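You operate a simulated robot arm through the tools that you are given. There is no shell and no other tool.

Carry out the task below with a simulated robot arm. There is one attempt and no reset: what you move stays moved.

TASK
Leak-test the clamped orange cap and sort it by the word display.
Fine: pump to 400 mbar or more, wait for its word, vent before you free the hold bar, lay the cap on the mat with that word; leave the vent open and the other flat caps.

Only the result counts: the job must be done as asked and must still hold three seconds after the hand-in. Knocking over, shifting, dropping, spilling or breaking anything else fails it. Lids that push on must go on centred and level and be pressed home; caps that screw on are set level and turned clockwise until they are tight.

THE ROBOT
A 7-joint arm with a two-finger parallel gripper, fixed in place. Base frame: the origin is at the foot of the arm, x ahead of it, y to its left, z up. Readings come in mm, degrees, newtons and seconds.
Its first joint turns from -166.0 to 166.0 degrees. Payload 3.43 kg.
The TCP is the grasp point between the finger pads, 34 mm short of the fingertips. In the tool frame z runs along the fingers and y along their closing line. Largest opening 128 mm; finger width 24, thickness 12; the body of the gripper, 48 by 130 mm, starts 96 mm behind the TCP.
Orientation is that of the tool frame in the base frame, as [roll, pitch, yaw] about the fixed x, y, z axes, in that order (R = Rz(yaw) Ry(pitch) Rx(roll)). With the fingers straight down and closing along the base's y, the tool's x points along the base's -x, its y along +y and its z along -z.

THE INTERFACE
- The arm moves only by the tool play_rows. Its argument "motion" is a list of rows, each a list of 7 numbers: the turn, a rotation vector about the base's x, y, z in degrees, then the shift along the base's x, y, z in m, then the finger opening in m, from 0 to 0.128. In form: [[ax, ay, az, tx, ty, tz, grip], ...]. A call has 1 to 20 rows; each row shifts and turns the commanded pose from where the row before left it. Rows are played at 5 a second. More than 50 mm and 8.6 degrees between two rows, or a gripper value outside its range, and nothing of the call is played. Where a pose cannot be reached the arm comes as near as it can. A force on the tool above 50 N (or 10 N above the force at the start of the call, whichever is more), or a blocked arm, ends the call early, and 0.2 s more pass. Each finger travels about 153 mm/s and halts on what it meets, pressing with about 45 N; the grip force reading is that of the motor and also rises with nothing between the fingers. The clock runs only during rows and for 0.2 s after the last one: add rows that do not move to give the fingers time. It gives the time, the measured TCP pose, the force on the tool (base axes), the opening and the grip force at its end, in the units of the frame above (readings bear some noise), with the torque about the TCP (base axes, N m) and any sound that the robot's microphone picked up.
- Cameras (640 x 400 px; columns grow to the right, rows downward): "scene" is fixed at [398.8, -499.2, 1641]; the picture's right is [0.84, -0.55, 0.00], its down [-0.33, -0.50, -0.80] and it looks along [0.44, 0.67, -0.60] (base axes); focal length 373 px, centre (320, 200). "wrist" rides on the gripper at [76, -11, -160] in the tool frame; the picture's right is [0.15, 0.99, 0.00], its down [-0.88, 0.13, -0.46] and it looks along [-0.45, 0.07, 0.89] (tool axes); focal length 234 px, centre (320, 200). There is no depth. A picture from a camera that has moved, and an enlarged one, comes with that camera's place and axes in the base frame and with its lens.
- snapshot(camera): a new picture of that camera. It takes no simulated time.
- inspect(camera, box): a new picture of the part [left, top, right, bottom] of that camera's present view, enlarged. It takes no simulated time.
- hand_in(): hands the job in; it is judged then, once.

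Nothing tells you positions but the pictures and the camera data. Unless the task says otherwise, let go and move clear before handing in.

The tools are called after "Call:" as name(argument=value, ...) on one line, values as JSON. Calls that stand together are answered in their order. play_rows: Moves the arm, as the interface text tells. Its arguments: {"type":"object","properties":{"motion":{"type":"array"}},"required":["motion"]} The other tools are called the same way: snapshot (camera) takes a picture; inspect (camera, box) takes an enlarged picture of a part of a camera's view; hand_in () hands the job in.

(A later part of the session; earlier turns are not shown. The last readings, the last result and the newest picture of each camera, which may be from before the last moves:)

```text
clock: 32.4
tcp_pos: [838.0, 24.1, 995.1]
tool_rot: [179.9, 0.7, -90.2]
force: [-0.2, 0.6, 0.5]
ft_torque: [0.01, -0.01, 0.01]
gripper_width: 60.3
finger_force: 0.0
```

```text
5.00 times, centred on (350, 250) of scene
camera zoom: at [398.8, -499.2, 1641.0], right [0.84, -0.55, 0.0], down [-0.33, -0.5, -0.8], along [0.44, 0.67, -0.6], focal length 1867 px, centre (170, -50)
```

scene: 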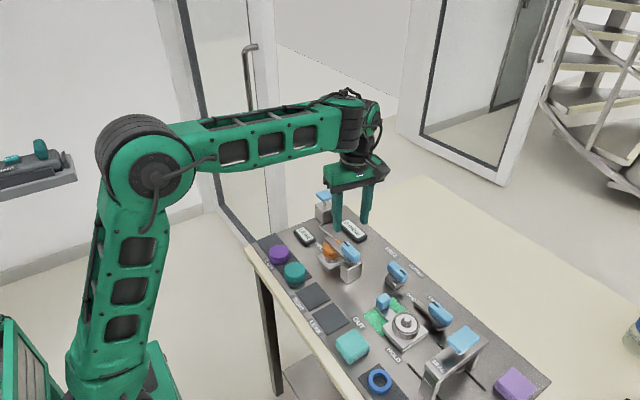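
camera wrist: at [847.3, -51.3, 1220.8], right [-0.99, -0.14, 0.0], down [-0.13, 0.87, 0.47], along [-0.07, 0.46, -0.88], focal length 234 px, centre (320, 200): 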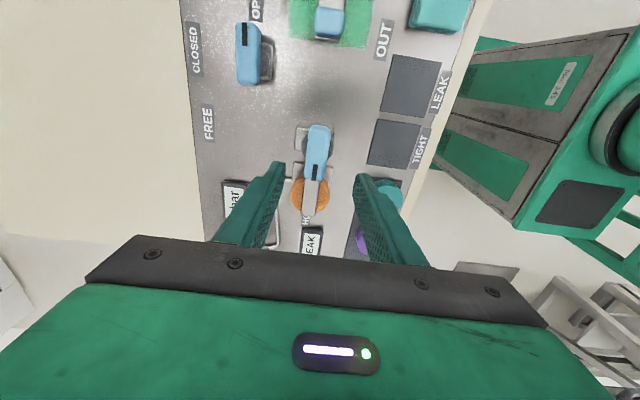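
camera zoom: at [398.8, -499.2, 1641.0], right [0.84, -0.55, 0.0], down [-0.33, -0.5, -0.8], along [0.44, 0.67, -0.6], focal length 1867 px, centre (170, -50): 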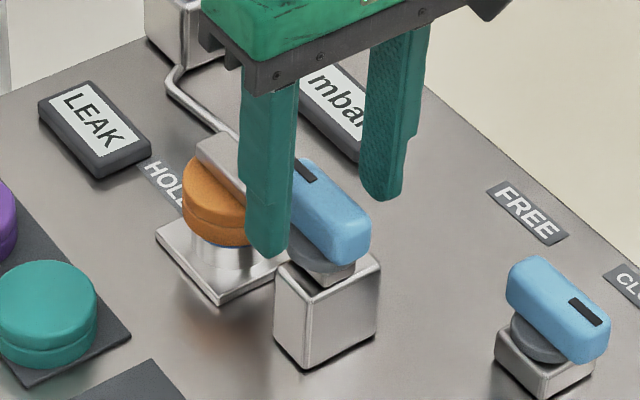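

The fingers straddle the knob close to the pivot. I'll close on it to check alignment.

Call:
play_rows(motion=[[0, 0, 0, 0, 0, -0.001, 0.03], [0, 0, 0, 0, 0, 0, 0.0], [0, 0, 0, 0, 0, 0, 0.0]])

Call:
inspect(camera="wrist", box=[220, 100, 420, 260])

```text
clock: 33.2
tcp_pos: [839.6, 23.0, 994.8]
tool_rot: [-179.9, 0.8, -90.3]
force: [30.3, 1.0, -1.8]
ft_torque: [-0.15, -0.98, -0.05]
gripper_width: 23.8
finger_force: 44.9
```

```text
2.50 times, centred on (320, 180) of wrist
camera zoom: at [850.1, -56.7, 1151.7], right [-0.99, -0.14, 0.0], down [-0.13, 0.87, 0.47], along [-0.06, 0.46, -0.88], focal length 585 px, centre (320, 250)
```

zoom: 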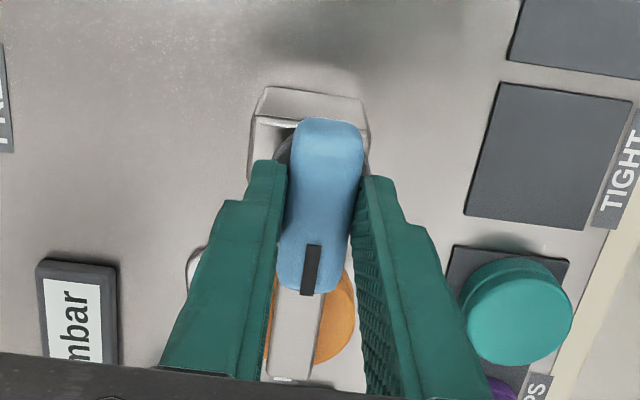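

Alignment force says the pivot is about 2–3 mm further in x. I'll shift, loosen slightly and turn clockwise toward FREE.

Call:
play_rows(motion=[[0, 0, 0, 0.0025, 0, 0, 0.0265], [0, 0, 0, 0, 0, 0, 0.0265], [0, 0, -8.2, 0, 0, 0, 0.0265], [0, 0, -8.2, 0, 0, 0, 0.0265], [0, 0, -8.2, 0, 0, 0, 0.0265], [0, 0, 0, 0, 0, 0, 0.0265]])

Call:
inspect(camera="wrist", box=[200, 80, 440, 260])

Call:
inspect(camera="scene", box=[290, 200, 410, 300])

```text
clock: 34.6
tcp_pos: [839.8, 23.2, 995.4]
tool_rot: [180.0, 0.8, -114.9]
force: [-2.3, 0.9, -0.3]
ft_torque: [-0.01, 0.04, -0.01]
gripper_width: 27.2
finger_force: 0.8
```

```text
2.22 times, centred on (320, 170) of wrist
camera zoom: at [817.0, -54.4, 1151.8], right [-0.96, 0.28, 0.0], down [0.25, 0.85, 0.47], along [0.13, 0.45, -0.88], focal length 520 px, centre (320, 267)
```

zoom: 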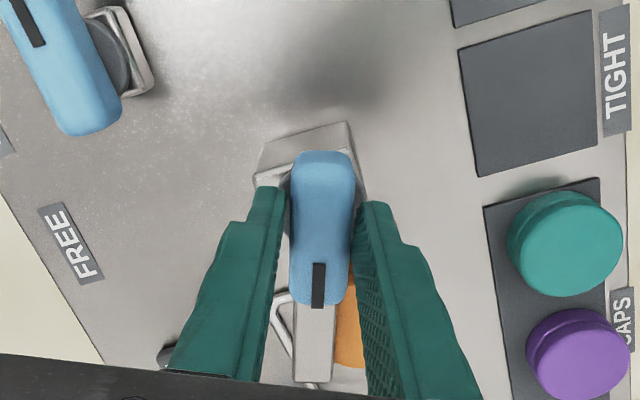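

```text
4.00 times, centred on (350, 250) of scene
camera zoom: at [398.8, -499.2, 1641.0], right [0.84, -0.55, 0.0], down [-0.33, -0.5, -0.8], along [0.44, 0.67, -0.6], focal length 1493 px, centre (200, 0)
```

zoom: 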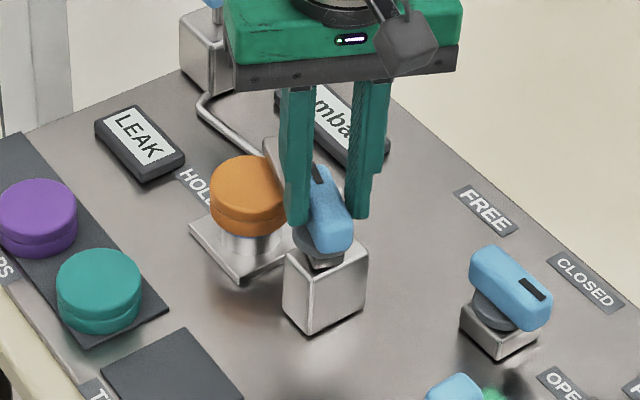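

The bar is swinging off the cap cleanly. I'll continue to FREE.

Call:
play_rows(motion=[[0, 0, -8.2, 0, 0, 0, 0.0265], [0, 0, -8.2, 0, 0, 0, 0.0265], [0, 0, -8.2, 0, 0, 0, 0.0265], [0, 0, -8.2, 0, 0, 0, 0.0265], [0, 0, -8.2, 0, 0, 0, 0.0265], [0, 0, -8.2, 0, 0, 0, 0.0265], [0, 0, -8.2, 0, 0, 0, 0.0265], [0, 0, -8.2, 0, 0, 0, 0.0265], [0, 0, 0, 0, 0, 0, 0.0265]])

Call:
snapshot(camera="wrist")

Call:
inspect(camera="scene", box=[290, 200, 410, 300])

```text
clock: 36.6
tcp_pos: [840.2, 23.2, 994.2]
tool_rot: [179.9, 0.6, 179.6]
force: [-1.3, 2.1, 0.4]
ft_torque: [0.02, 0.04, 0.03]
gripper_width: 27.6
finger_force: 1.1
```

```text
taken
camera wrist: at [761.4, 10.9, 1151.4], right [-0.14, 0.99, 0.0], down [0.88, 0.12, 0.47], along [0.46, 0.06, -0.89], focal length 234 px, centre (320, 200)
```

wrist: 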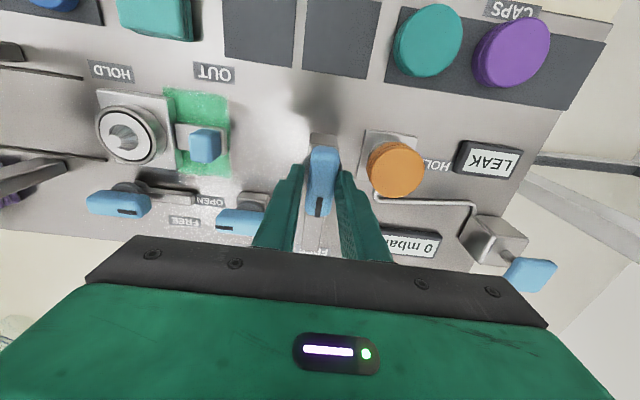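

```text
4.00 times, centred on (350, 250) of scene
camera zoom: at [398.8, -499.2, 1641.0], right [0.84, -0.55, 0.0], down [-0.33, -0.5, -0.8], along [0.44, 0.67, -0.6], focal length 1493 px, centre (200, 0)
```

zoom: 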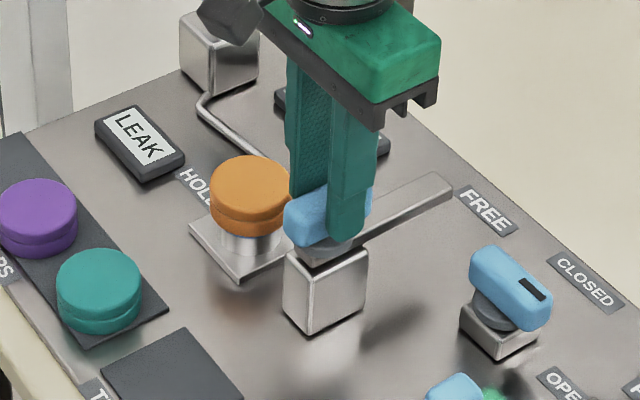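

The bar is at FREE and the cap is exposed. I'll release the knob and rise, then move above the cap at about (840, 104).

Call:
play_rows(motion=[[0, 0, 0, 0, 0, 0, 0.045], [0, 0, 0, 0, 0, 0.02, 0.045], [0, 0, 0, 0, 0, 0.04, 0.05], [0, 0, 0, 0, 0.04, 0.01, 0.08], [0, 0, 0, 0, 0.0405, 0, 0.08], [0, 0, 0, 0, 0, 0, 0.08]])

Call:
snapshot(camera="wrist")

Call:
inspect(camera="wrist", box=[220, 80, 420, 240])

Call:
inspect(camera="scene", box=[290, 200, 410, 300])

```text
clock: 38.0
tcp_pos: [840.1, 105.4, 1063.6]
tool_rot: [180.0, 0.6, 179.5]
force: [-0.7, 0.6, -0.1]
ft_torque: [0.01, -0.01, -0.01]
gripper_width: 80.3
finger_force: 0.1
```

```text
taken
camera wrist: at [761.7, 92.6, 1220.6], right [-0.14, 0.99, 0.0], down [0.88, 0.12, 0.47], along [0.46, 0.06, -0.89], focal length 234 px, centre (320, 200)
```

wrist: 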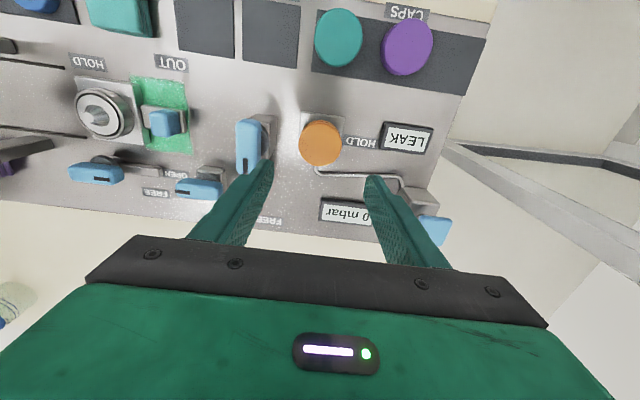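

```text
2.50 times, centred on (320, 160) of wrist
camera zoom: at [761.7, 92.6, 1220.6], right [-0.14, 0.99, 0.0], down [0.88, 0.12, 0.47], along [0.46, 0.06, -0.89], focal length 585 px, centre (320, 300)
```

zoom: 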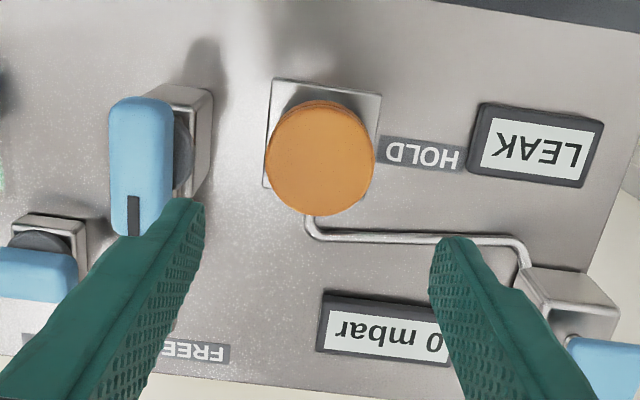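

```text
4.00 times, centred on (350, 250) of scene
camera zoom: at [398.8, -499.2, 1641.0], right [0.84, -0.55, 0.0], down [-0.33, -0.5, -0.8], along [0.44, 0.67, -0.6], focal length 1493 px, centre (200, 0)
```

zoom: 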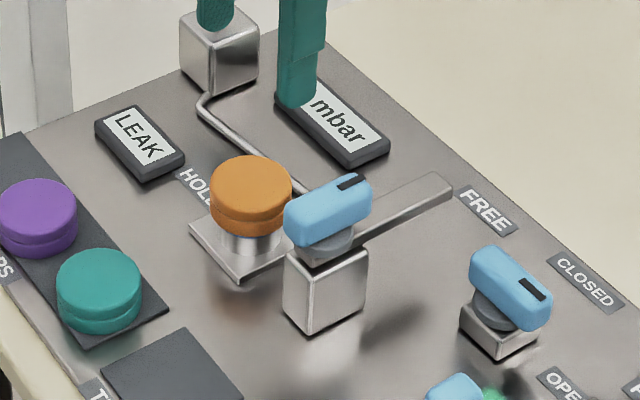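

The gripper is centred over the cap. I'll lower the open fingers around it.

Call:
play_rows(motion=[[0, 0, 0, 0, -0.0017, -0.04, 0.08], [0, 0, 0, 0, 0, -0.04, 0.08], [0, 0, 0, 0, 0, -0.03, 0.08], [0, 0, 0, 0, 0, -0.013, 0.08], [0, 0, 0, 0, 0, 0, 0.08]])

Call:
snapshot(camera="wrist")

Call:
inspect(camera="scene", box=[300, 200, 390, 290])

```text
clock: 39.2
tcp_pos: [837.7, 101.7, 942.4]
tool_rot: [-180.0, 0.7, 179.6]
force: [-0.9, -0.1, -0.1]
ft_torque: [0.01, 0.01, 0.0]
gripper_width: 79.9
finger_force: 0.0
```

```text
taken
camera wrist: at [760.2, 89.2, 1099.4], right [-0.14, 0.99, 0.0], down [0.88, 0.12, 0.47], along [0.46, 0.06, -0.88], focal length 234 px, centre (320, 200)
```

wrist: 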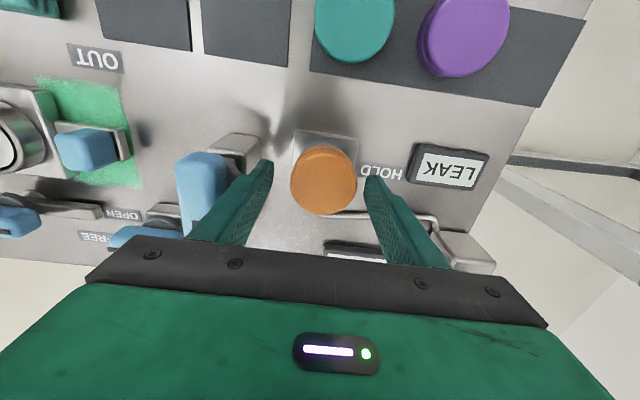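

```text
4.44 times, centred on (345, 245) of scene
camera zoom: at [398.8, -499.2, 1641.0], right [0.84, -0.55, 0.0], down [-0.33, -0.5, -0.8], along [0.44, 0.67, -0.6], focal length 1659 px, centre (209, 0)
```

zoom: 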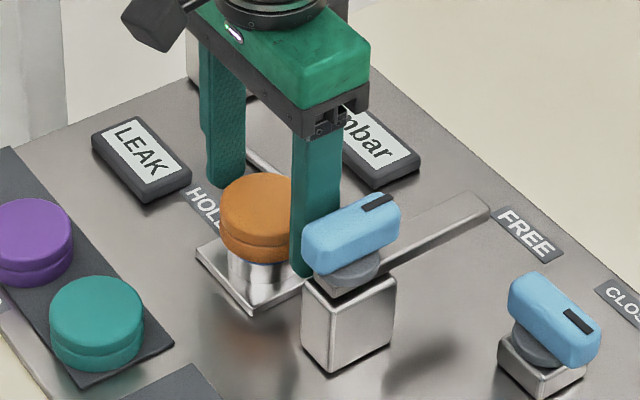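

Fingers straddle the cap with clearance from the hold block. I'll lower a touch more and grip.

Call:
play_rows(motion=[[0, 0, 0, 0.001, 0.0015, -0.006, 0.08], [0, 0, 0, 0, 0, 0, 0.06], [0, 0, 0, 0, 0, 0, 0.04], [0, 0, 0, 0, 0, 0, 0.04]])

Call:
inspect(camera="scene", box=[300, 200, 390, 290])

```text
clock: 40.2
tcp_pos: [839.3, 103.6, 936.1]
tool_rot: [179.9, 0.7, 179.6]
force: [0.8, 10.5, -0.4]
ft_torque: [0.33, 0.02, -0.01]
gripper_width: 55.4
finger_force: 45.1
```

```text
4.44 times, centred on (345, 245) of scene
camera zoom: at [398.8, -499.2, 1641.0], right [0.84, -0.55, 0.0], down [-0.33, -0.5, -0.8], along [0.44, 0.67, -0.6], focal length 1659 px, centre (209, 0)
```

zoom: 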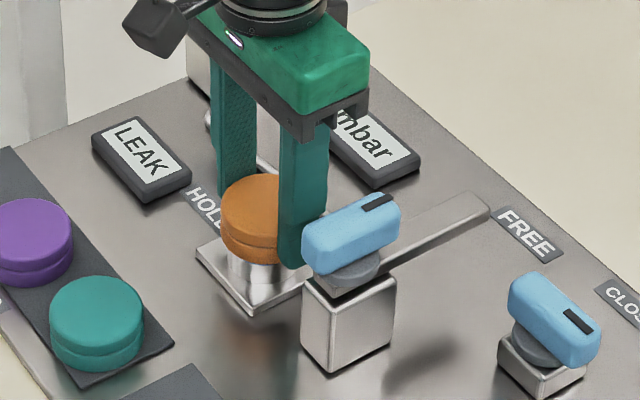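

The cap is gripped at 55.4 mm. I'll lift it straight up.

Call:
play_rows(motion=[[0, 0, 0, 0, 0, 0.005, 0.04], [0, 0, 0, 0, 0, 0.01, 0.04], [0, 0, 0, 0, 0, 0.03, 0.04], [0, 0, 0, 0, 0, 0.04, 0.04], [0, 0, 0, 0, 0, 0.04, 0.04], [0, 0, 0, 0, 0, 0, 0.04]])

Call:
snapshot(camera="wrist")

Call:
inspect(camera="scene", box=[280, 160, 400, 290])

```text
clock: 41.6
tcp_pos: [841.9, 101.9, 1062.7]
tool_rot: [-180.0, 0.6, 179.6]
force: [-0.3, -0.2, 0.2]
ft_torque: [0.03, 0.04, -0.01]
gripper_width: 39.7
finger_force: 0.1
```

```text
taken
camera wrist: at [762.8, 89.6, 1219.5], right [-0.14, 0.99, 0.0], down [0.88, 0.12, 0.47], along [0.46, 0.06, -0.89], focal length 234 px, centre (320, 200)
```

wrist: 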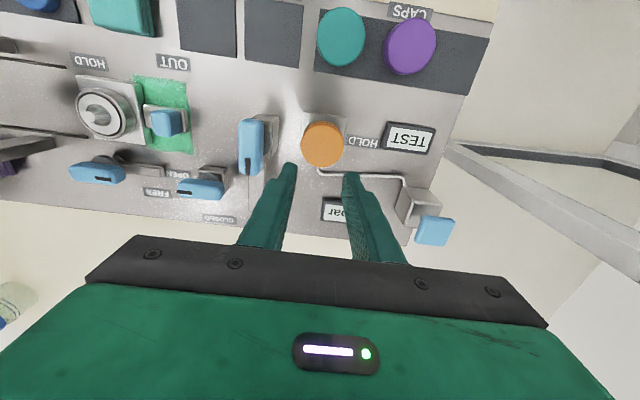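

```text
3.08 times, centred on (340, 225) of scene
camera zoom: at [398.8, -499.2, 1641.0], right [0.84, -0.55, 0.0], down [-0.33, -0.5, -0.8], along [0.44, 0.67, -0.6], focal length 1149 px, centre (258, 123)
```

zoom: 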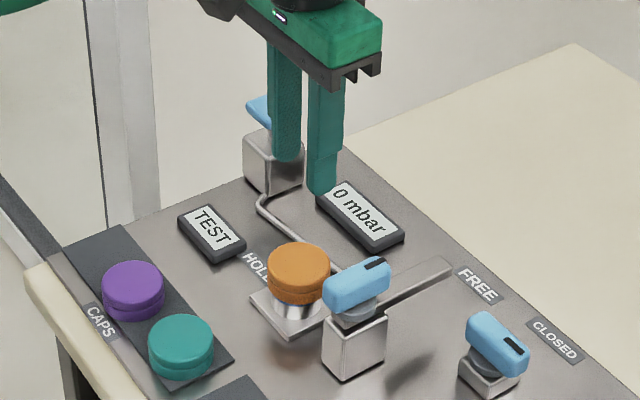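

The cap slipped from the fingers and stayed seated on its pedestal (display reset to TEST). I'll look at it closely before re-gripping lower.

Call:
inspect(camera="scene", box=[310, 225, 370, 275])

Call:
inspect(camera="wrist", box=[270, 90, 370, 190])

```text
8.00 times, centred on (340, 250) of scene
camera zoom: at [398.8, -499.2, 1641.0], right [0.84, -0.55, 0.0], down [-0.33, -0.5, -0.8], along [0.44, 0.67, -0.6], focal length 2987 px, centre (160, -200)
```

zoom: 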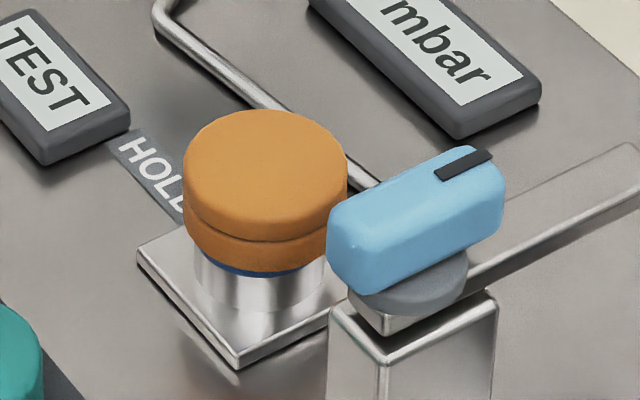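

```text
4.00 times, centred on (320, 140) of wrist
camera zoom: at [762.8, 89.6, 1219.5], right [-0.14, 0.99, 0.0], down [0.88, 0.12, 0.47], along [0.46, 0.06, -0.89], focal length 937 px, centre (320, 440)
```

zoom: 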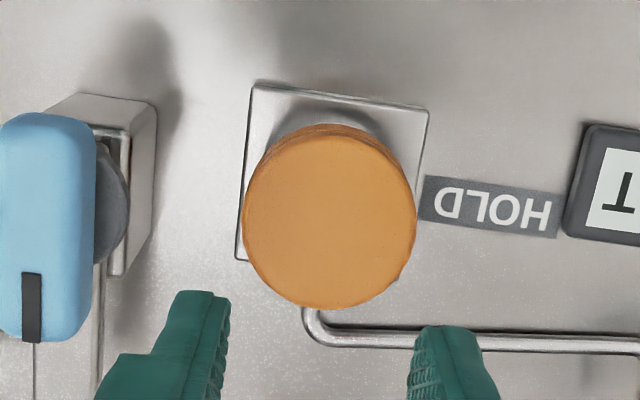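

The cap looks level and undisturbed. I'll re-approach with open fingers and go lower so the pads cover its full side.

Call:
play_rows(motion=[[0, 0, 0, 0, 0.001, 0, 0.08], [0, 0, 0, 0, 0, -0.04, 0.08], [0, 0, 0, 0, 0, -0.04, 0.08], [0, 0, 0, 0, 0, -0.03, 0.08], [0, 0, 0, 0, 0, -0.015, 0.08], [0, 0, 0, 0, 0, -0.01, 0.08], [0, 0, 0, 0, 0, 0, 0.08]])

Call:
inspect(camera="scene", box=[300, 210, 380, 280])

Call:
snapshot(camera="wrist")

```text
clock: 43.2
tcp_pos: [839.6, 104.4, 927.0]
tool_rot: [180.0, 0.7, 179.7]
force: [-0.8, 0.0, -0.5]
ft_torque: [-0.02, 0.01, -0.01]
gripper_width: 80.2
finger_force: 0.0
```

```text
5.71 times, centred on (340, 245) of scene
camera zoom: at [398.8, -499.2, 1641.0], right [0.84, -0.55, 0.0], down [-0.33, -0.5, -0.8], along [0.44, 0.67, -0.6], focal length 2133 px, centre (206, -57)
```

zoom: 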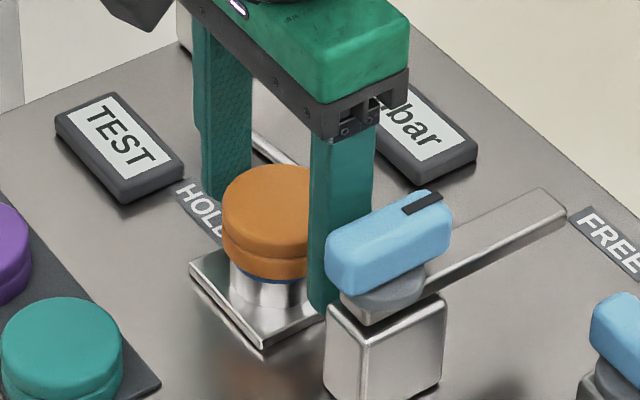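

```text
taken
camera wrist: at [762.0, 92.8, 1084.9], right [-0.14, 0.99, 0.0], down [0.88, 0.12, 0.47], along [0.46, 0.06, -0.88], focal length 234 px, centre (320, 200)
```

wrist: 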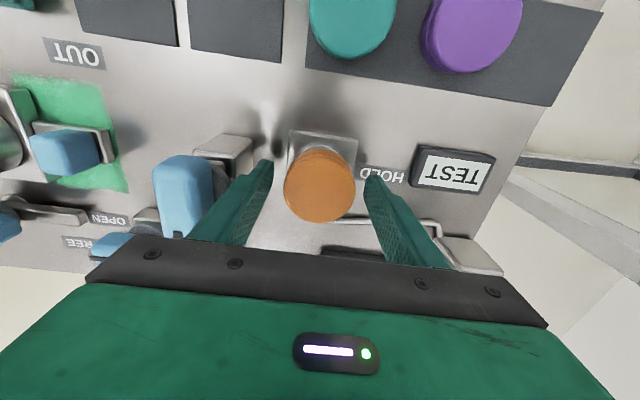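

Pads now cover the cap's full side. I'll grip and lift in small steps.

Call:
play_rows(motion=[[0, 0, 0, 0, 0, 0, 0.06], [0, 0, 0, 0, 0, 0, 0.03], [0, 0, 0, 0, 0, 0, 0.0], [0, 0, 0, 0, 0, 0, 0.0], [0, 0, 0, 0, 0, 0.002, 0.0], [0, 0, 0, 0, 0, 0.002, 0.0], [0, 0, 0, 0, 0, 0, 0.0]])

Call:
inspect(camera="scene", box=[300, 210, 380, 280])

```text
clock: 44.8
tcp_pos: [840.7, 105.6, 930.8]
tool_rot: [180.0, 0.6, 179.6]
force: [-3.8, -0.5, -1.4]
ft_torque: [-0.01, 0.06, -0.04]
gripper_width: 57.8
finger_force: 45.3
```

```text
5.71 times, centred on (340, 245) of scene
camera zoom: at [398.8, -499.2, 1641.0], right [0.84, -0.55, 0.0], down [-0.33, -0.5, -0.8], along [0.44, 0.67, -0.6], focal length 2133 px, centre (206, -57)
```

zoom: 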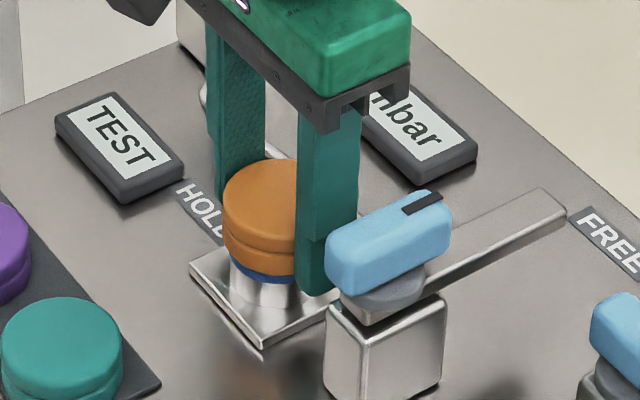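

The grip now reads 57.8 mm and the cap has begun to rise off the blue seal. I'll continue gently.

Call:
play_rows(motion=[[0, 0, 0, 0, 0, 0.003, 0.0], [0, 0, 0, 0, 0, 0.004, 0.0], [0, 0, 0, 0, 0, 0.006, 0.0], [0, 0, 0, 0, 0, 0.01, 0.0], [0, 0, 0, 0, 0, 0.0, 0.0]])

Call:
inspect(camera="scene", box=[300, 210, 380, 280])

```text
clock: 46.0
tcp_pos: [841.2, 104.5, 955.0]
tool_rot: [179.9, 0.7, 179.6]
force: [-0.1, -0.4, -1.2]
ft_torque: [0.05, 0.04, 0.03]
gripper_width: 57.4
finger_force: 44.9
```

```text
5.71 times, centred on (340, 245) of scene
camera zoom: at [398.8, -499.2, 1641.0], right [0.84, -0.55, 0.0], down [-0.33, -0.5, -0.8], along [0.44, 0.67, -0.6], focal length 2133 px, centre (206, -57)
```

zoom: 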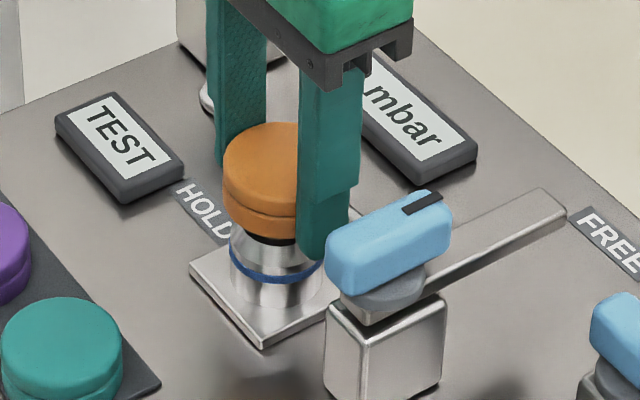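

The cap is free and the blue seal stays on the spigot. I'll raise it to clear everything and carry it toward the LEAK mat at about (722, −57).

Call:
play_rows(motion=[[0, 0, 0, 0, 0, 0.02, 0.0], [0, 0, 0, 0, 0, 0.04, 0.0], [0, 0, 0, 0, 0, 0.04, 0.0], [0, 0, 0, -0.012, -0.016, 0, 0.0], [0, 0, 0, -0.024, -0.032, 0, 0.0], [0, 0, 0, -0.024, -0.032, 0, 0.0], [0, 0, 0, -0.024, -0.032, 0, 0.0], [0, 0, 0, -0.024, -0.032, 0, 0.0], [0, 0, 0, -0.011, -0.016, 0, 0.0], [0, 0, 0, 0, 0, 0, 0.0]])

Call:
snapshot(camera="wrist")

Call:
snapshot(camera="scene")

```text
clock: 48.2
tcp_pos: [721.4, -55.0, 1053.4]
tool_rot: [179.9, 0.5, 179.6]
force: [-0.5, 1.1, -1.5]
ft_torque: [0.04, 0.01, -0.02]
gripper_width: 57.4
finger_force: 44.6
```

```text
taken
camera wrist: at [642.7, -68.4, 1210.7], right [-0.14, 0.99, 0.0], down [0.88, 0.12, 0.47], along [0.46, 0.06, -0.88], focal length 234 px, centre (320, 200)
```

wrist: 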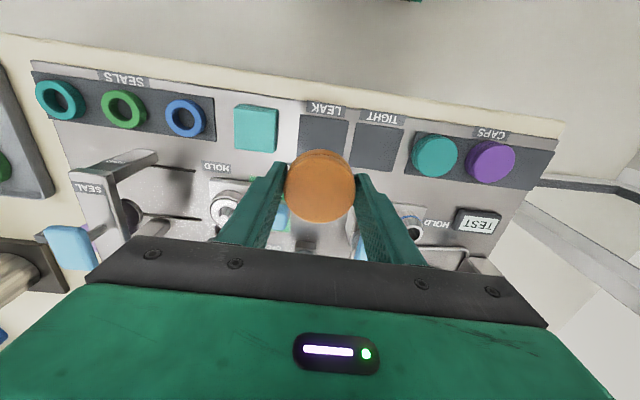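

```text
taken
```

scene: 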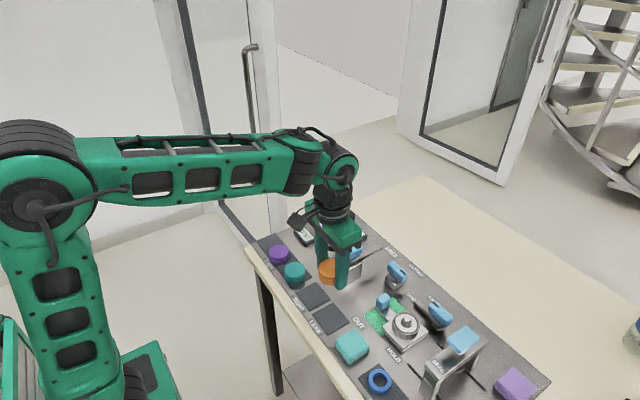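

I'm holding the cap above the LEAK mat area. I'll enlarge the view to refine the mat's centre.

Call:
inspect(camera="wrist", box=[220, 80, 420, 220])

Call:
inspect(camera="scene", box=[280, 250, 380, 350])

```text
2.86 times, centred on (320, 150) of wrist
camera zoom: at [642.7, -68.4, 1210.7], right [-0.14, 0.99, 0.0], down [0.88, 0.12, 0.47], along [0.46, 0.06, -0.88], focal length 669 px, centre (320, 343)
```

zoom: 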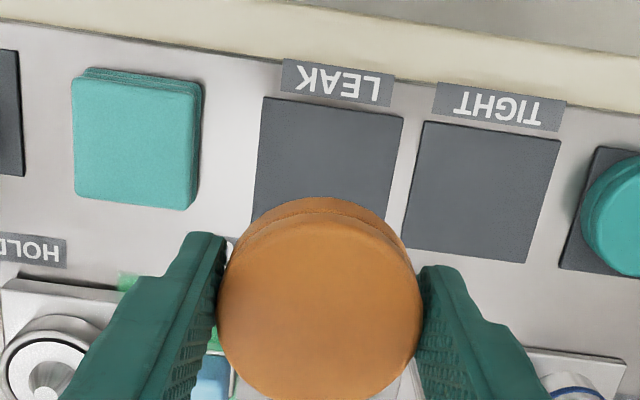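

```text
4.00 times, centred on (330, 300) of scene
camera zoom: at [398.8, -499.2, 1641.0], right [0.84, -0.55, 0.0], down [-0.33, -0.5, -0.8], along [0.44, 0.67, -0.6], focal length 1493 px, centre (280, -200)
```

zoom: 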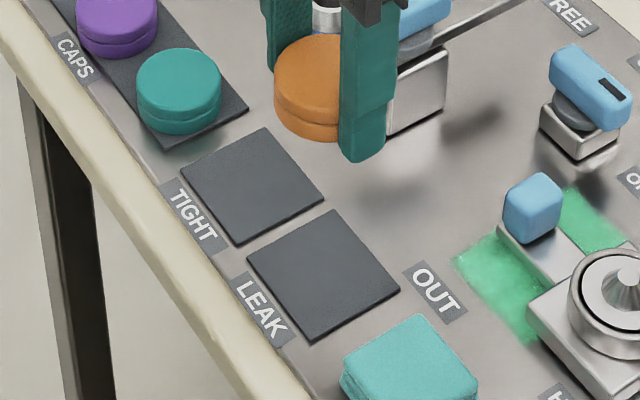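

The mat centre is about (722, −54) and the cap hangs a few mm short in x. I'll adjust by (+4, +1.5) mm and descend most of the way.

Call:
play_rows(motion=[[0, 0, 0, 0.004, 0.0015, -0.02, 0.0], [0, 0, 0, 0, 0, -0.04, 0.0], [0, 0, 0, 0, 0, -0.04, 0.0], [0, 0, 0, 0, 0, -0.02, 0.0], [0, 0, 0, 0, 0, 0, 0.0]])

Call:
snapshot(camera="wrist")

Call:
inspect(camera="scene", box=[290, 270, 370, 350])

```text
clock: 49.4
tcp_pos: [726.6, -54.3, 934.3]
tool_rot: [179.9, 0.7, 179.7]
force: [0.2, 0.5, -1.3]
ft_torque: [0.0, -0.01, -0.01]
gripper_width: 57.2
finger_force: 45.2
```

```text
taken
camera wrist: at [648.0, -66.4, 1091.5], right [-0.14, 0.99, 0.0], down [0.88, 0.12, 0.47], along [0.46, 0.06, -0.88], focal length 234 px, centre (320, 200)
```

wrist: 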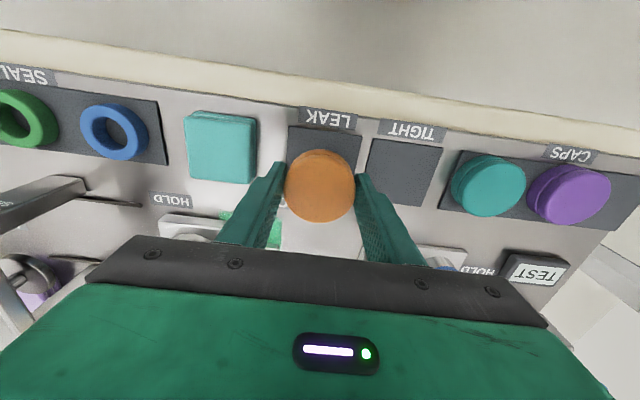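

```text
5.00 times, centred on (330, 310) of scene
camera zoom: at [398.8, -499.2, 1641.0], right [0.84, -0.55, 0.0], down [-0.33, -0.5, -0.8], along [0.44, 0.67, -0.6], focal length 1867 px, centre (270, -350)
```

zoom: 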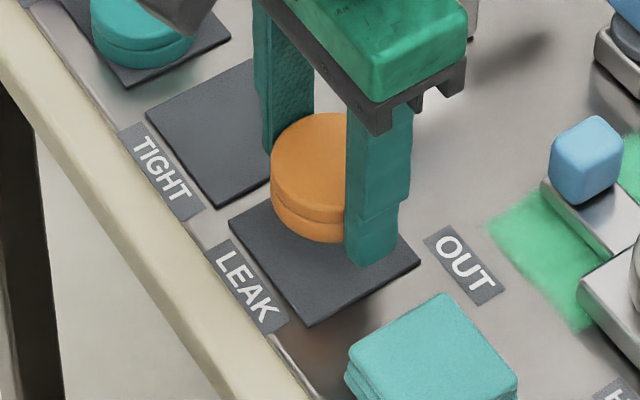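

Cap is over the LEAK mat. I'll shift +2 mm in x and lower gently until contact.

Call:
play_rows(motion=[[0, 0, 0, 0.002, 0, -0.01, 0.0], [0, 0, 0, 0, 0, -0.006, 0.0], [0, 0, 0, 0, 0, -0.003, 0.0], [0, 0, 0, 0, 0, 0, 0.0]])

Call:
inspect(camera="scene", box=[290, 270, 370, 350])

Call:
inspect(camera="wrist", box=[240, 110, 400, 240])

```text
clock: 50.4
tcp_pos: [727.1, -53.6, 913.7]
tool_rot: [179.9, 0.7, 179.6]
force: [-0.2, 0.0, -0.6]
ft_torque: [-0.03, 0.0, -0.01]
gripper_width: 57.2
finger_force: 45.2
```

```text
5.00 times, centred on (330, 310) of scene
camera zoom: at [398.8, -499.2, 1641.0], right [0.84, -0.55, 0.0], down [-0.33, -0.5, -0.8], along [0.44, 0.67, -0.6], focal length 1867 px, centre (270, -350)
```

zoom: 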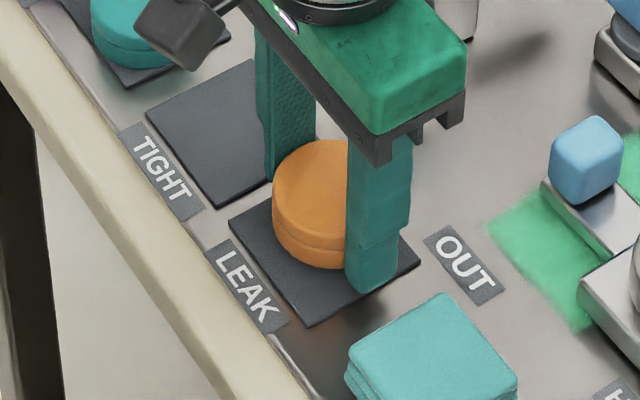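

```text
3.08 times, centred on (320, 175) of wrist
camera zoom: at [649.0, -66.7, 1071.2], right [-0.14, 0.99, 0.0], down [0.88, 0.12, 0.47], along [0.46, 0.06, -0.89], focal length 720 px, centre (320, 277)
```

zoom: 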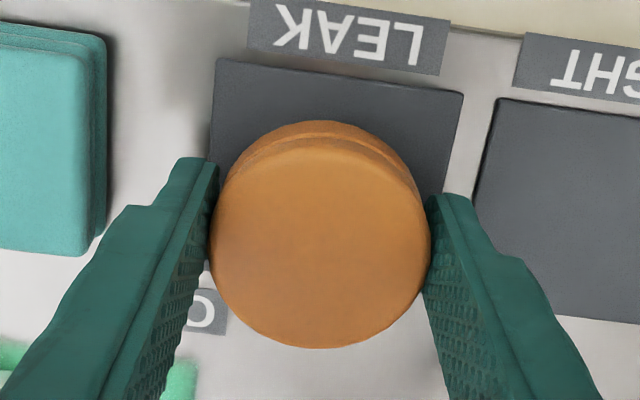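

Comparing cap and mat edges, the cap is about 4–5 mm too far in x; I'll correct that and then lower to contact.

Call:
play_rows(motion=[[0, 0, 0, -0.0045, 0.0003, 0, 0.0], [0, 0, 0, 0, 0, -0.002, 0.0], [0, 0, 0, 0, 0, -0.002, 0.0], [0, 0, 0, 0, 0, 0, 0.0]])

Call:
inspect(camera="scene", box=[305, 285, 365, 345])

Call:
inspect(camera="wrist", box=[240, 110, 400, 240])

```text
clock: 51.4
tcp_pos: [723.4, -54.5, 910.0]
tool_rot: [179.9, 0.8, 179.6]
force: [0.0, -0.3, -0.5]
ft_torque: [-0.01, 0.04, 0.02]
gripper_width: 56.1
finger_force: 44.6
```

```text
6.67 times, centred on (335, 315) of scene
camera zoom: at [398.8, -499.2, 1641.0], right [0.84, -0.55, 0.0], down [-0.33, -0.5, -0.8], along [0.44, 0.67, -0.6], focal length 2489 px, centre (220, -567)
```

zoom: 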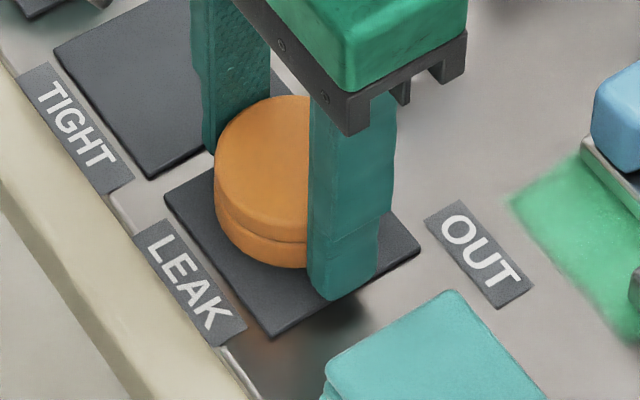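

```text
3.08 times, centred on (320, 175) of wrist
camera zoom: at [644.6, -65.8, 1067.5], right [-0.14, 0.99, 0.0], down [0.88, 0.12, 0.47], along [0.46, 0.06, -0.88], focal length 720 px, centre (320, 277)
```

zoom: 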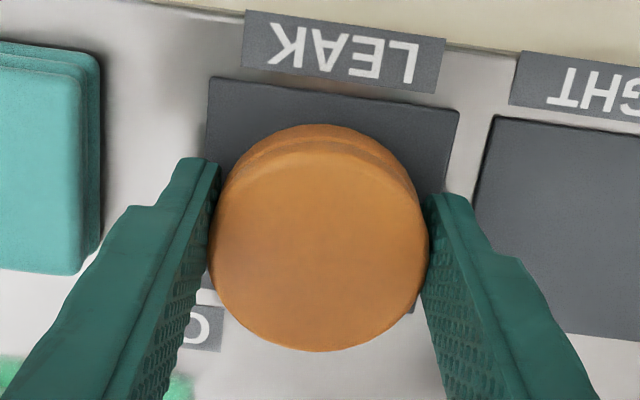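

The fingertips are about 2 mm above the mat. I'll lower slightly further until contact.

Call:
play_rows(motion=[[0, 0, 0, 0, 0, -0.001, 0.0], [0, 0, 0, 0, 0, -0.001, 0.0], [0, 0, 0, 0, 0, 0, 0.0]])

Call:
inspect(camera="scene", box=[310, 290, 360, 340])

```text
clock: 52.2
tcp_pos: [722.2, -53.1, 907.2]
tool_rot: [179.9, 0.7, 179.6]
force: [0.9, -0.2, -1.7]
ft_torque: [-0.01, -0.01, -0.01]
gripper_width: 56.2
finger_force: 44.4
```

```text
8.00 times, centred on (335, 315) of scene
camera zoom: at [398.8, -499.2, 1641.0], right [0.84, -0.55, 0.0], down [-0.33, -0.5, -0.8], along [0.44, 0.67, -0.6], focal length 2987 px, centre (200, -720)
```

zoom: 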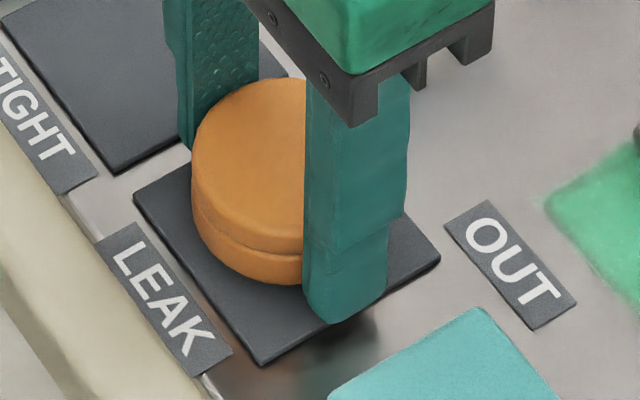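

No contact yet; continuing down in 1 mm steps.

Call:
play_rows(motion=[[0, 0, 0, 0, 0, -0.001, 0.0], [0, 0, 0, 0, 0, -0.001, 0.0], [0, 0, 0, 0, 0, 0, 0.0]])

Call:
inspect(camera="scene", box=[310, 290, 360, 340])

```text
clock: 53.0
tcp_pos: [723.5, -52.4, 905.6]
tool_rot: [180.0, 0.6, 179.5]
force: [0.5, -0.4, 0.3]
ft_torque: [0.01, -0.01, -0.01]
gripper_width: 55.7
finger_force: 45.5
```

```text
8.00 times, centred on (335, 315) of scene
camera zoom: at [398.8, -499.2, 1641.0], right [0.84, -0.55, 0.0], down [-0.33, -0.5, -0.8], along [0.44, 0.67, -0.6], focal length 2987 px, centre (200, -720)
```

zoom: 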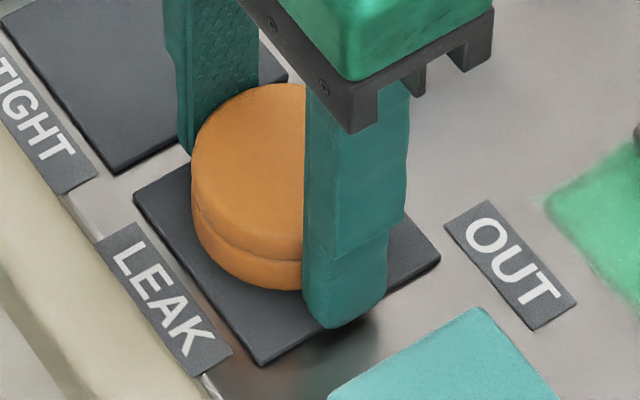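

Still no contact force; going lower in small steps with the force guard.

Call:
play_rows(motion=[[0, 0, 0, 0, 0, -0.001, 0.0], [0, 0, 0, 0, 0, -0.001, 0.0], [0, 0, 0, 0, 0, -0.001, 0.0], [0, 0, 0, 0, 0, 0, 0.0]])

Call:
inspect(camera="scene", box=[310, 290, 360, 340])

```text
clock: 54.0
tcp_pos: [711.8, -54.2, 912.1]
tool_rot: [179.9, 1.6, 179.8]
force: [0.5, -0.9, -2.2]
ft_torque: [0.03, 0.11, -0.05]
gripper_width: 56.1
finger_force: 45.5
stopped in row 4: the force on the tool passed its limit at 51 N (the readings are from after the stop); the commanded pose is now the measured one
```

```text
8.00 times, centred on (335, 315) of scene
camera zoom: at [398.8, -499.2, 1641.0], right [0.84, -0.55, 0.0], down [-0.33, -0.5, -0.8], along [0.44, 0.67, -0.6], focal length 2987 px, centre (200, -720)
```

zoom: 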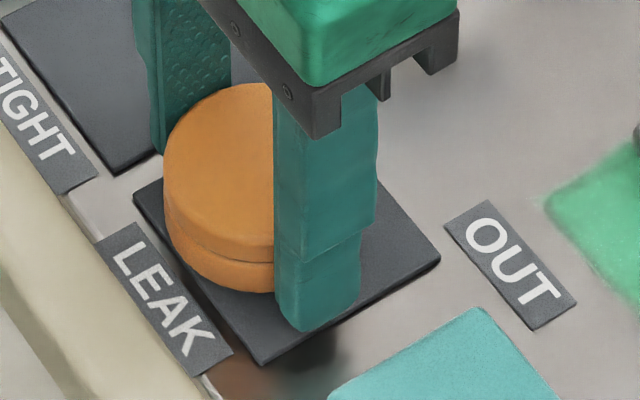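

Contact happened at TCP z≈904 and the arm sprang back by 11 mm in x with a slight tilt. I'll correct the tilt and position just above the mat, then check.

Call:
play_rows(motion=[[0, 0.6, 0, 0.006, 0, 0.002, 0.0], [0, 0.6, 0, 0.0055, 0.0005, 0, 0.0], [0, 0, 0, 0, 0, 0, 0.0]])

Call:
inspect(camera="scene", box=[310, 290, 360, 340])

Call:
inspect(camera="wrist", box=[240, 110, 400, 240])

```text
clock: 54.8
tcp_pos: [723.5, -50.4, 914.6]
tool_rot: [179.9, 0.4, 179.6]
force: [-0.6, 1.0, -0.9]
ft_torque: [-0.01, -0.02, 0.03]
gripper_width: 56.1
finger_force: 44.9
```

```text
8.00 times, centred on (335, 315) of scene
camera zoom: at [398.8, -499.2, 1641.0], right [0.84, -0.55, 0.0], down [-0.33, -0.5, -0.8], along [0.44, 0.67, -0.6], focal length 2987 px, centre (200, -720)
```

zoom: 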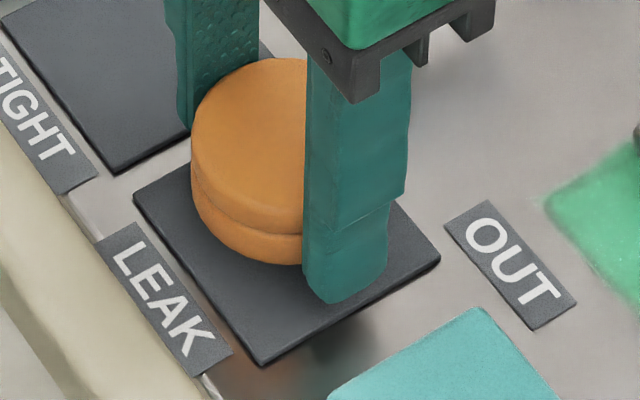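

```text
3.08 times, centred on (320, 175) of wrist
camera zoom: at [645.9, -64.1, 1073.2], right [-0.14, 0.99, 0.0], down [0.88, 0.12, 0.46], along [0.46, 0.07, -0.89], focal length 720 px, centre (320, 277)
```

zoom: 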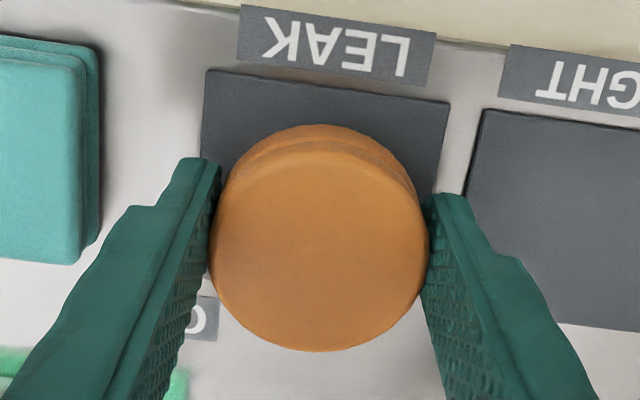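

Cap is level and I need about −3.5 mm in y. I'll shift, lower to just above the contact height, and check before releasing.

Call:
play_rows(motion=[[0, 0, 0, 0, -0.0035, 0, 0.0], [0, 0, 0, 0, 0, -0.004, 0.0], [0, 0, 0, 0, 0, -0.003, 0.0], [0, 0, 0, 0, 0, -0.002, 0.0], [0, 0, 0, 0, 0, 0, 0.0]])

Call:
inspect(camera="scene", box=[310, 290, 360, 340])

Call:
inspect(camera="wrist", box=[240, 110, 400, 240])

```text
clock: 56.0
tcp_pos: [723.3, -55.9, 907.7]
tool_rot: [179.8, 0.3, 179.6]
force: [-0.6, -0.4, -0.6]
ft_torque: [0.01, 0.01, -0.01]
gripper_width: 55.9
finger_force: 45.5
```

```text
8.00 times, centred on (335, 315) of scene
camera zoom: at [398.8, -499.2, 1641.0], right [0.84, -0.55, 0.0], down [-0.33, -0.5, -0.8], along [0.44, 0.67, -0.6], focal length 2987 px, centre (200, -720)
```

zoom: 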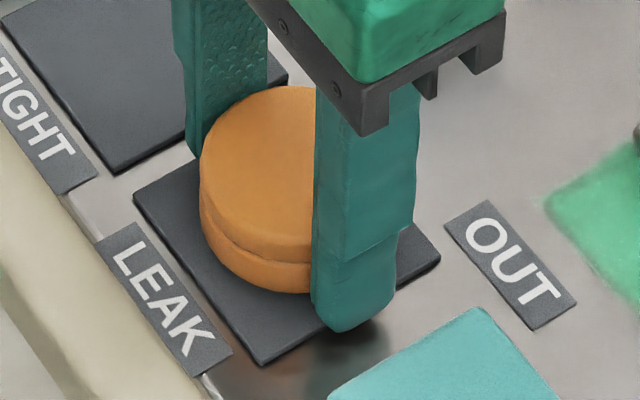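

```text
3.08 times, centred on (320, 175) of wrist
camera zoom: at [646.1, -68.4, 1064.2], right [-0.14, 0.99, 0.0], down [0.88, 0.12, 0.46], along [0.46, 0.07, -0.89], focal length 720 px, centre (320, 277)
```

zoom: 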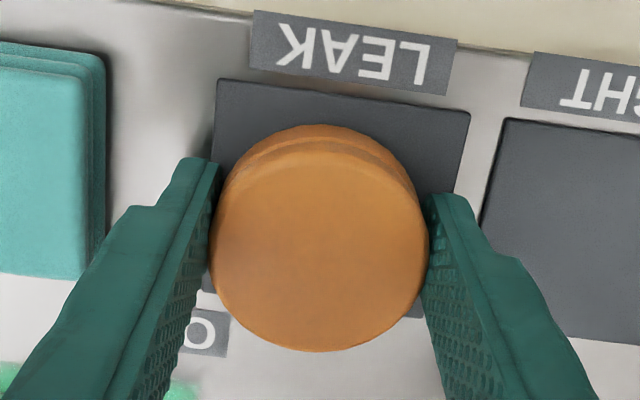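

Slightly too far in −y; I'll shift +2 mm and lower another 3 mm.

Call:
play_rows(motion=[[0, 0, 0, 0, 0.002, -0.0015, 0.0], [0, 0, 0, 0, 0, -0.0015, 0.0], [0, 0, 0, 0, 0, 0, 0.0]])

Call:
inspect(camera="scene", box=[310, 290, 360, 340])

```text
clock: 56.8
tcp_pos: [723.0, -54.2, 903.9]
tool_rot: [180.0, 0.6, 179.6]
force: [-4.4, -0.6, 31.1]
ft_torque: [-0.8, 0.5, 0.05]
gripper_width: 55.9
finger_force: 45.0
```

```text
8.00 times, centred on (335, 315) of scene
camera zoom: at [398.8, -499.2, 1641.0], right [0.84, -0.55, 0.0], down [-0.33, -0.5, -0.8], along [0.44, 0.67, -0.6], focal length 2987 px, centre (200, -720)
```

zoom: 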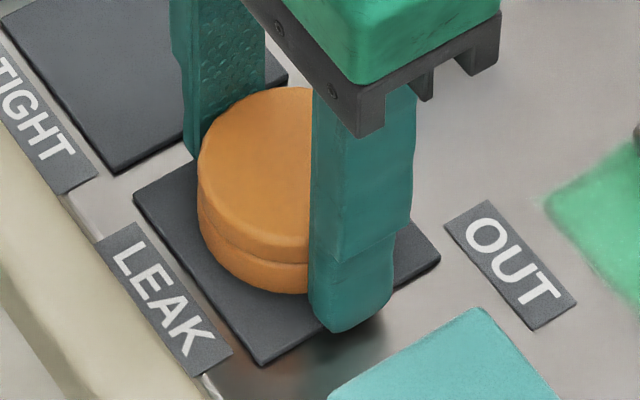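

The fingertips now touch (31 N). I'll ease off about 1 mm and open gently to lay the cap down.

Call:
play_rows(motion=[[0, 0, 0, 0, 0, 0.0012, 0.0], [0, 0, 0, 0, 0, 0, 0.054], [0, 0, 0, 0, 0, 0, 0.057], [0, 0, 0, 0, 0, 0, 0.059], [0, 0, 0, 0, 0, 0, 0.062], [0, 0, 0, 0, 0, 0, 0.066], [0, 0, 0, 0, 0, 0, 0.07], [0, 0, 0, 0, 0, 0, 0.07]])

Call:
inspect(camera="scene", box=[310, 290, 360, 340])

Call:
inspect(camera="wrist", box=[240, 110, 400, 240])

```text
clock: 58.6
tcp_pos: [723.9, -52.9, 904.9]
tool_rot: [179.8, 0.5, 179.8]
force: [3.0, 21.1, 27.1]
ft_torque: [-0.13, 0.26, 0.01]
gripper_width: 57.8
finger_force: 0.1
```

```text
8.00 times, centred on (335, 315) of scene
camera zoom: at [398.8, -499.2, 1641.0], right [0.84, -0.55, 0.0], down [-0.33, -0.5, -0.8], along [0.44, 0.67, -0.6], focal length 2987 px, centre (200, -720)
```

zoom: 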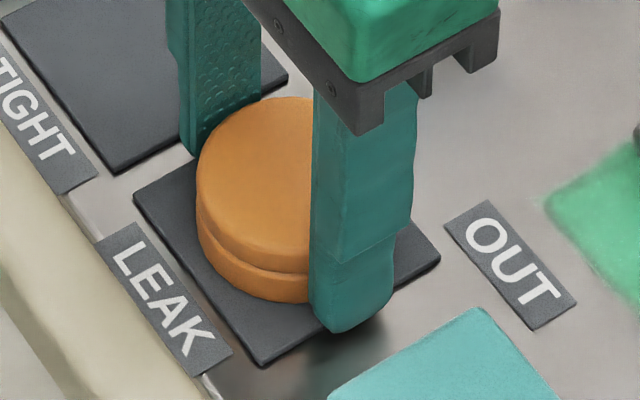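

```text
3.08 times, centred on (320, 175) of wrist
camera zoom: at [645.8, -66.5, 1062.6], right [-0.14, 0.99, 0.0], down [0.88, 0.13, 0.46], along [0.46, 0.07, -0.89], focal length 720 px, centre (320, 277)
```

zoom: 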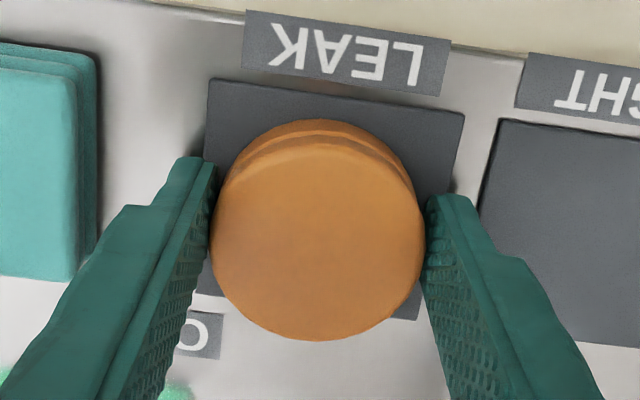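

The cap has settled onto the mat, but fingertips are pressing the surface and are stuck by friction. I'll raise slightly, which lets them open.

Call:
play_rows(motion=[[0, 0, 0, 0, 0, 0.0015, 0.062], [0, 0, 0, 0, 0, 0.0015, 0.066], [0, 0, 0, 0, 0, 0, 0.07], [0, 0, 0, 0, 0, 0, 0.07]])

Call:
inspect(camera="scene", box=[310, 290, 360, 340])

Call:
inspect(camera="wrist", box=[240, 110, 400, 240])

```text
clock: 59.6
tcp_pos: [725.5, -53.9, 907.4]
tool_rot: [179.9, 0.3, 179.6]
force: [0.0, 0.2, 0.7]
ft_torque: [0.0, 0.01, -0.02]
gripper_width: 70.3
finger_force: 0.1
```

```text
8.00 times, centred on (335, 315) of scene
camera zoom: at [398.8, -499.2, 1641.0], right [0.84, -0.55, 0.0], down [-0.33, -0.5, -0.8], along [0.44, 0.67, -0.6], focal length 2987 px, centre (200, -720)
```

zoom: 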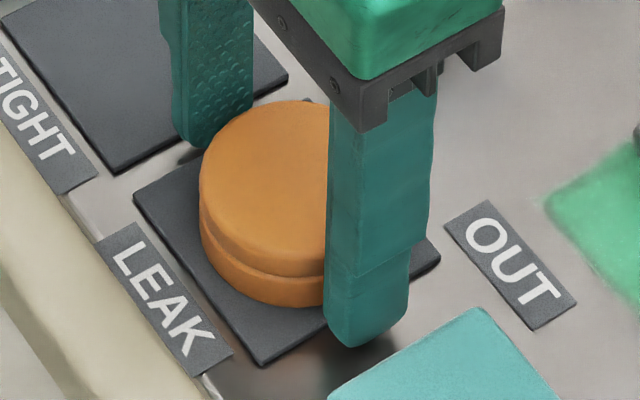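

```text
3.08 times, centred on (320, 175) of wrist
camera zoom: at [646.6, -67.2, 1064.3], right [-0.14, 0.99, 0.0], down [0.88, 0.12, 0.46], along [0.46, 0.06, -0.89], focal length 720 px, centre (320, 277)
```

zoom: 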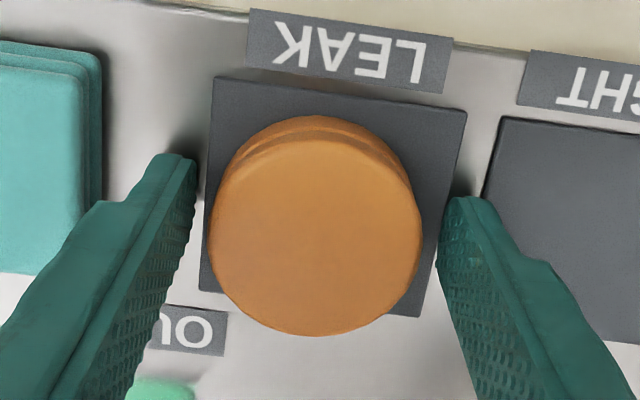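

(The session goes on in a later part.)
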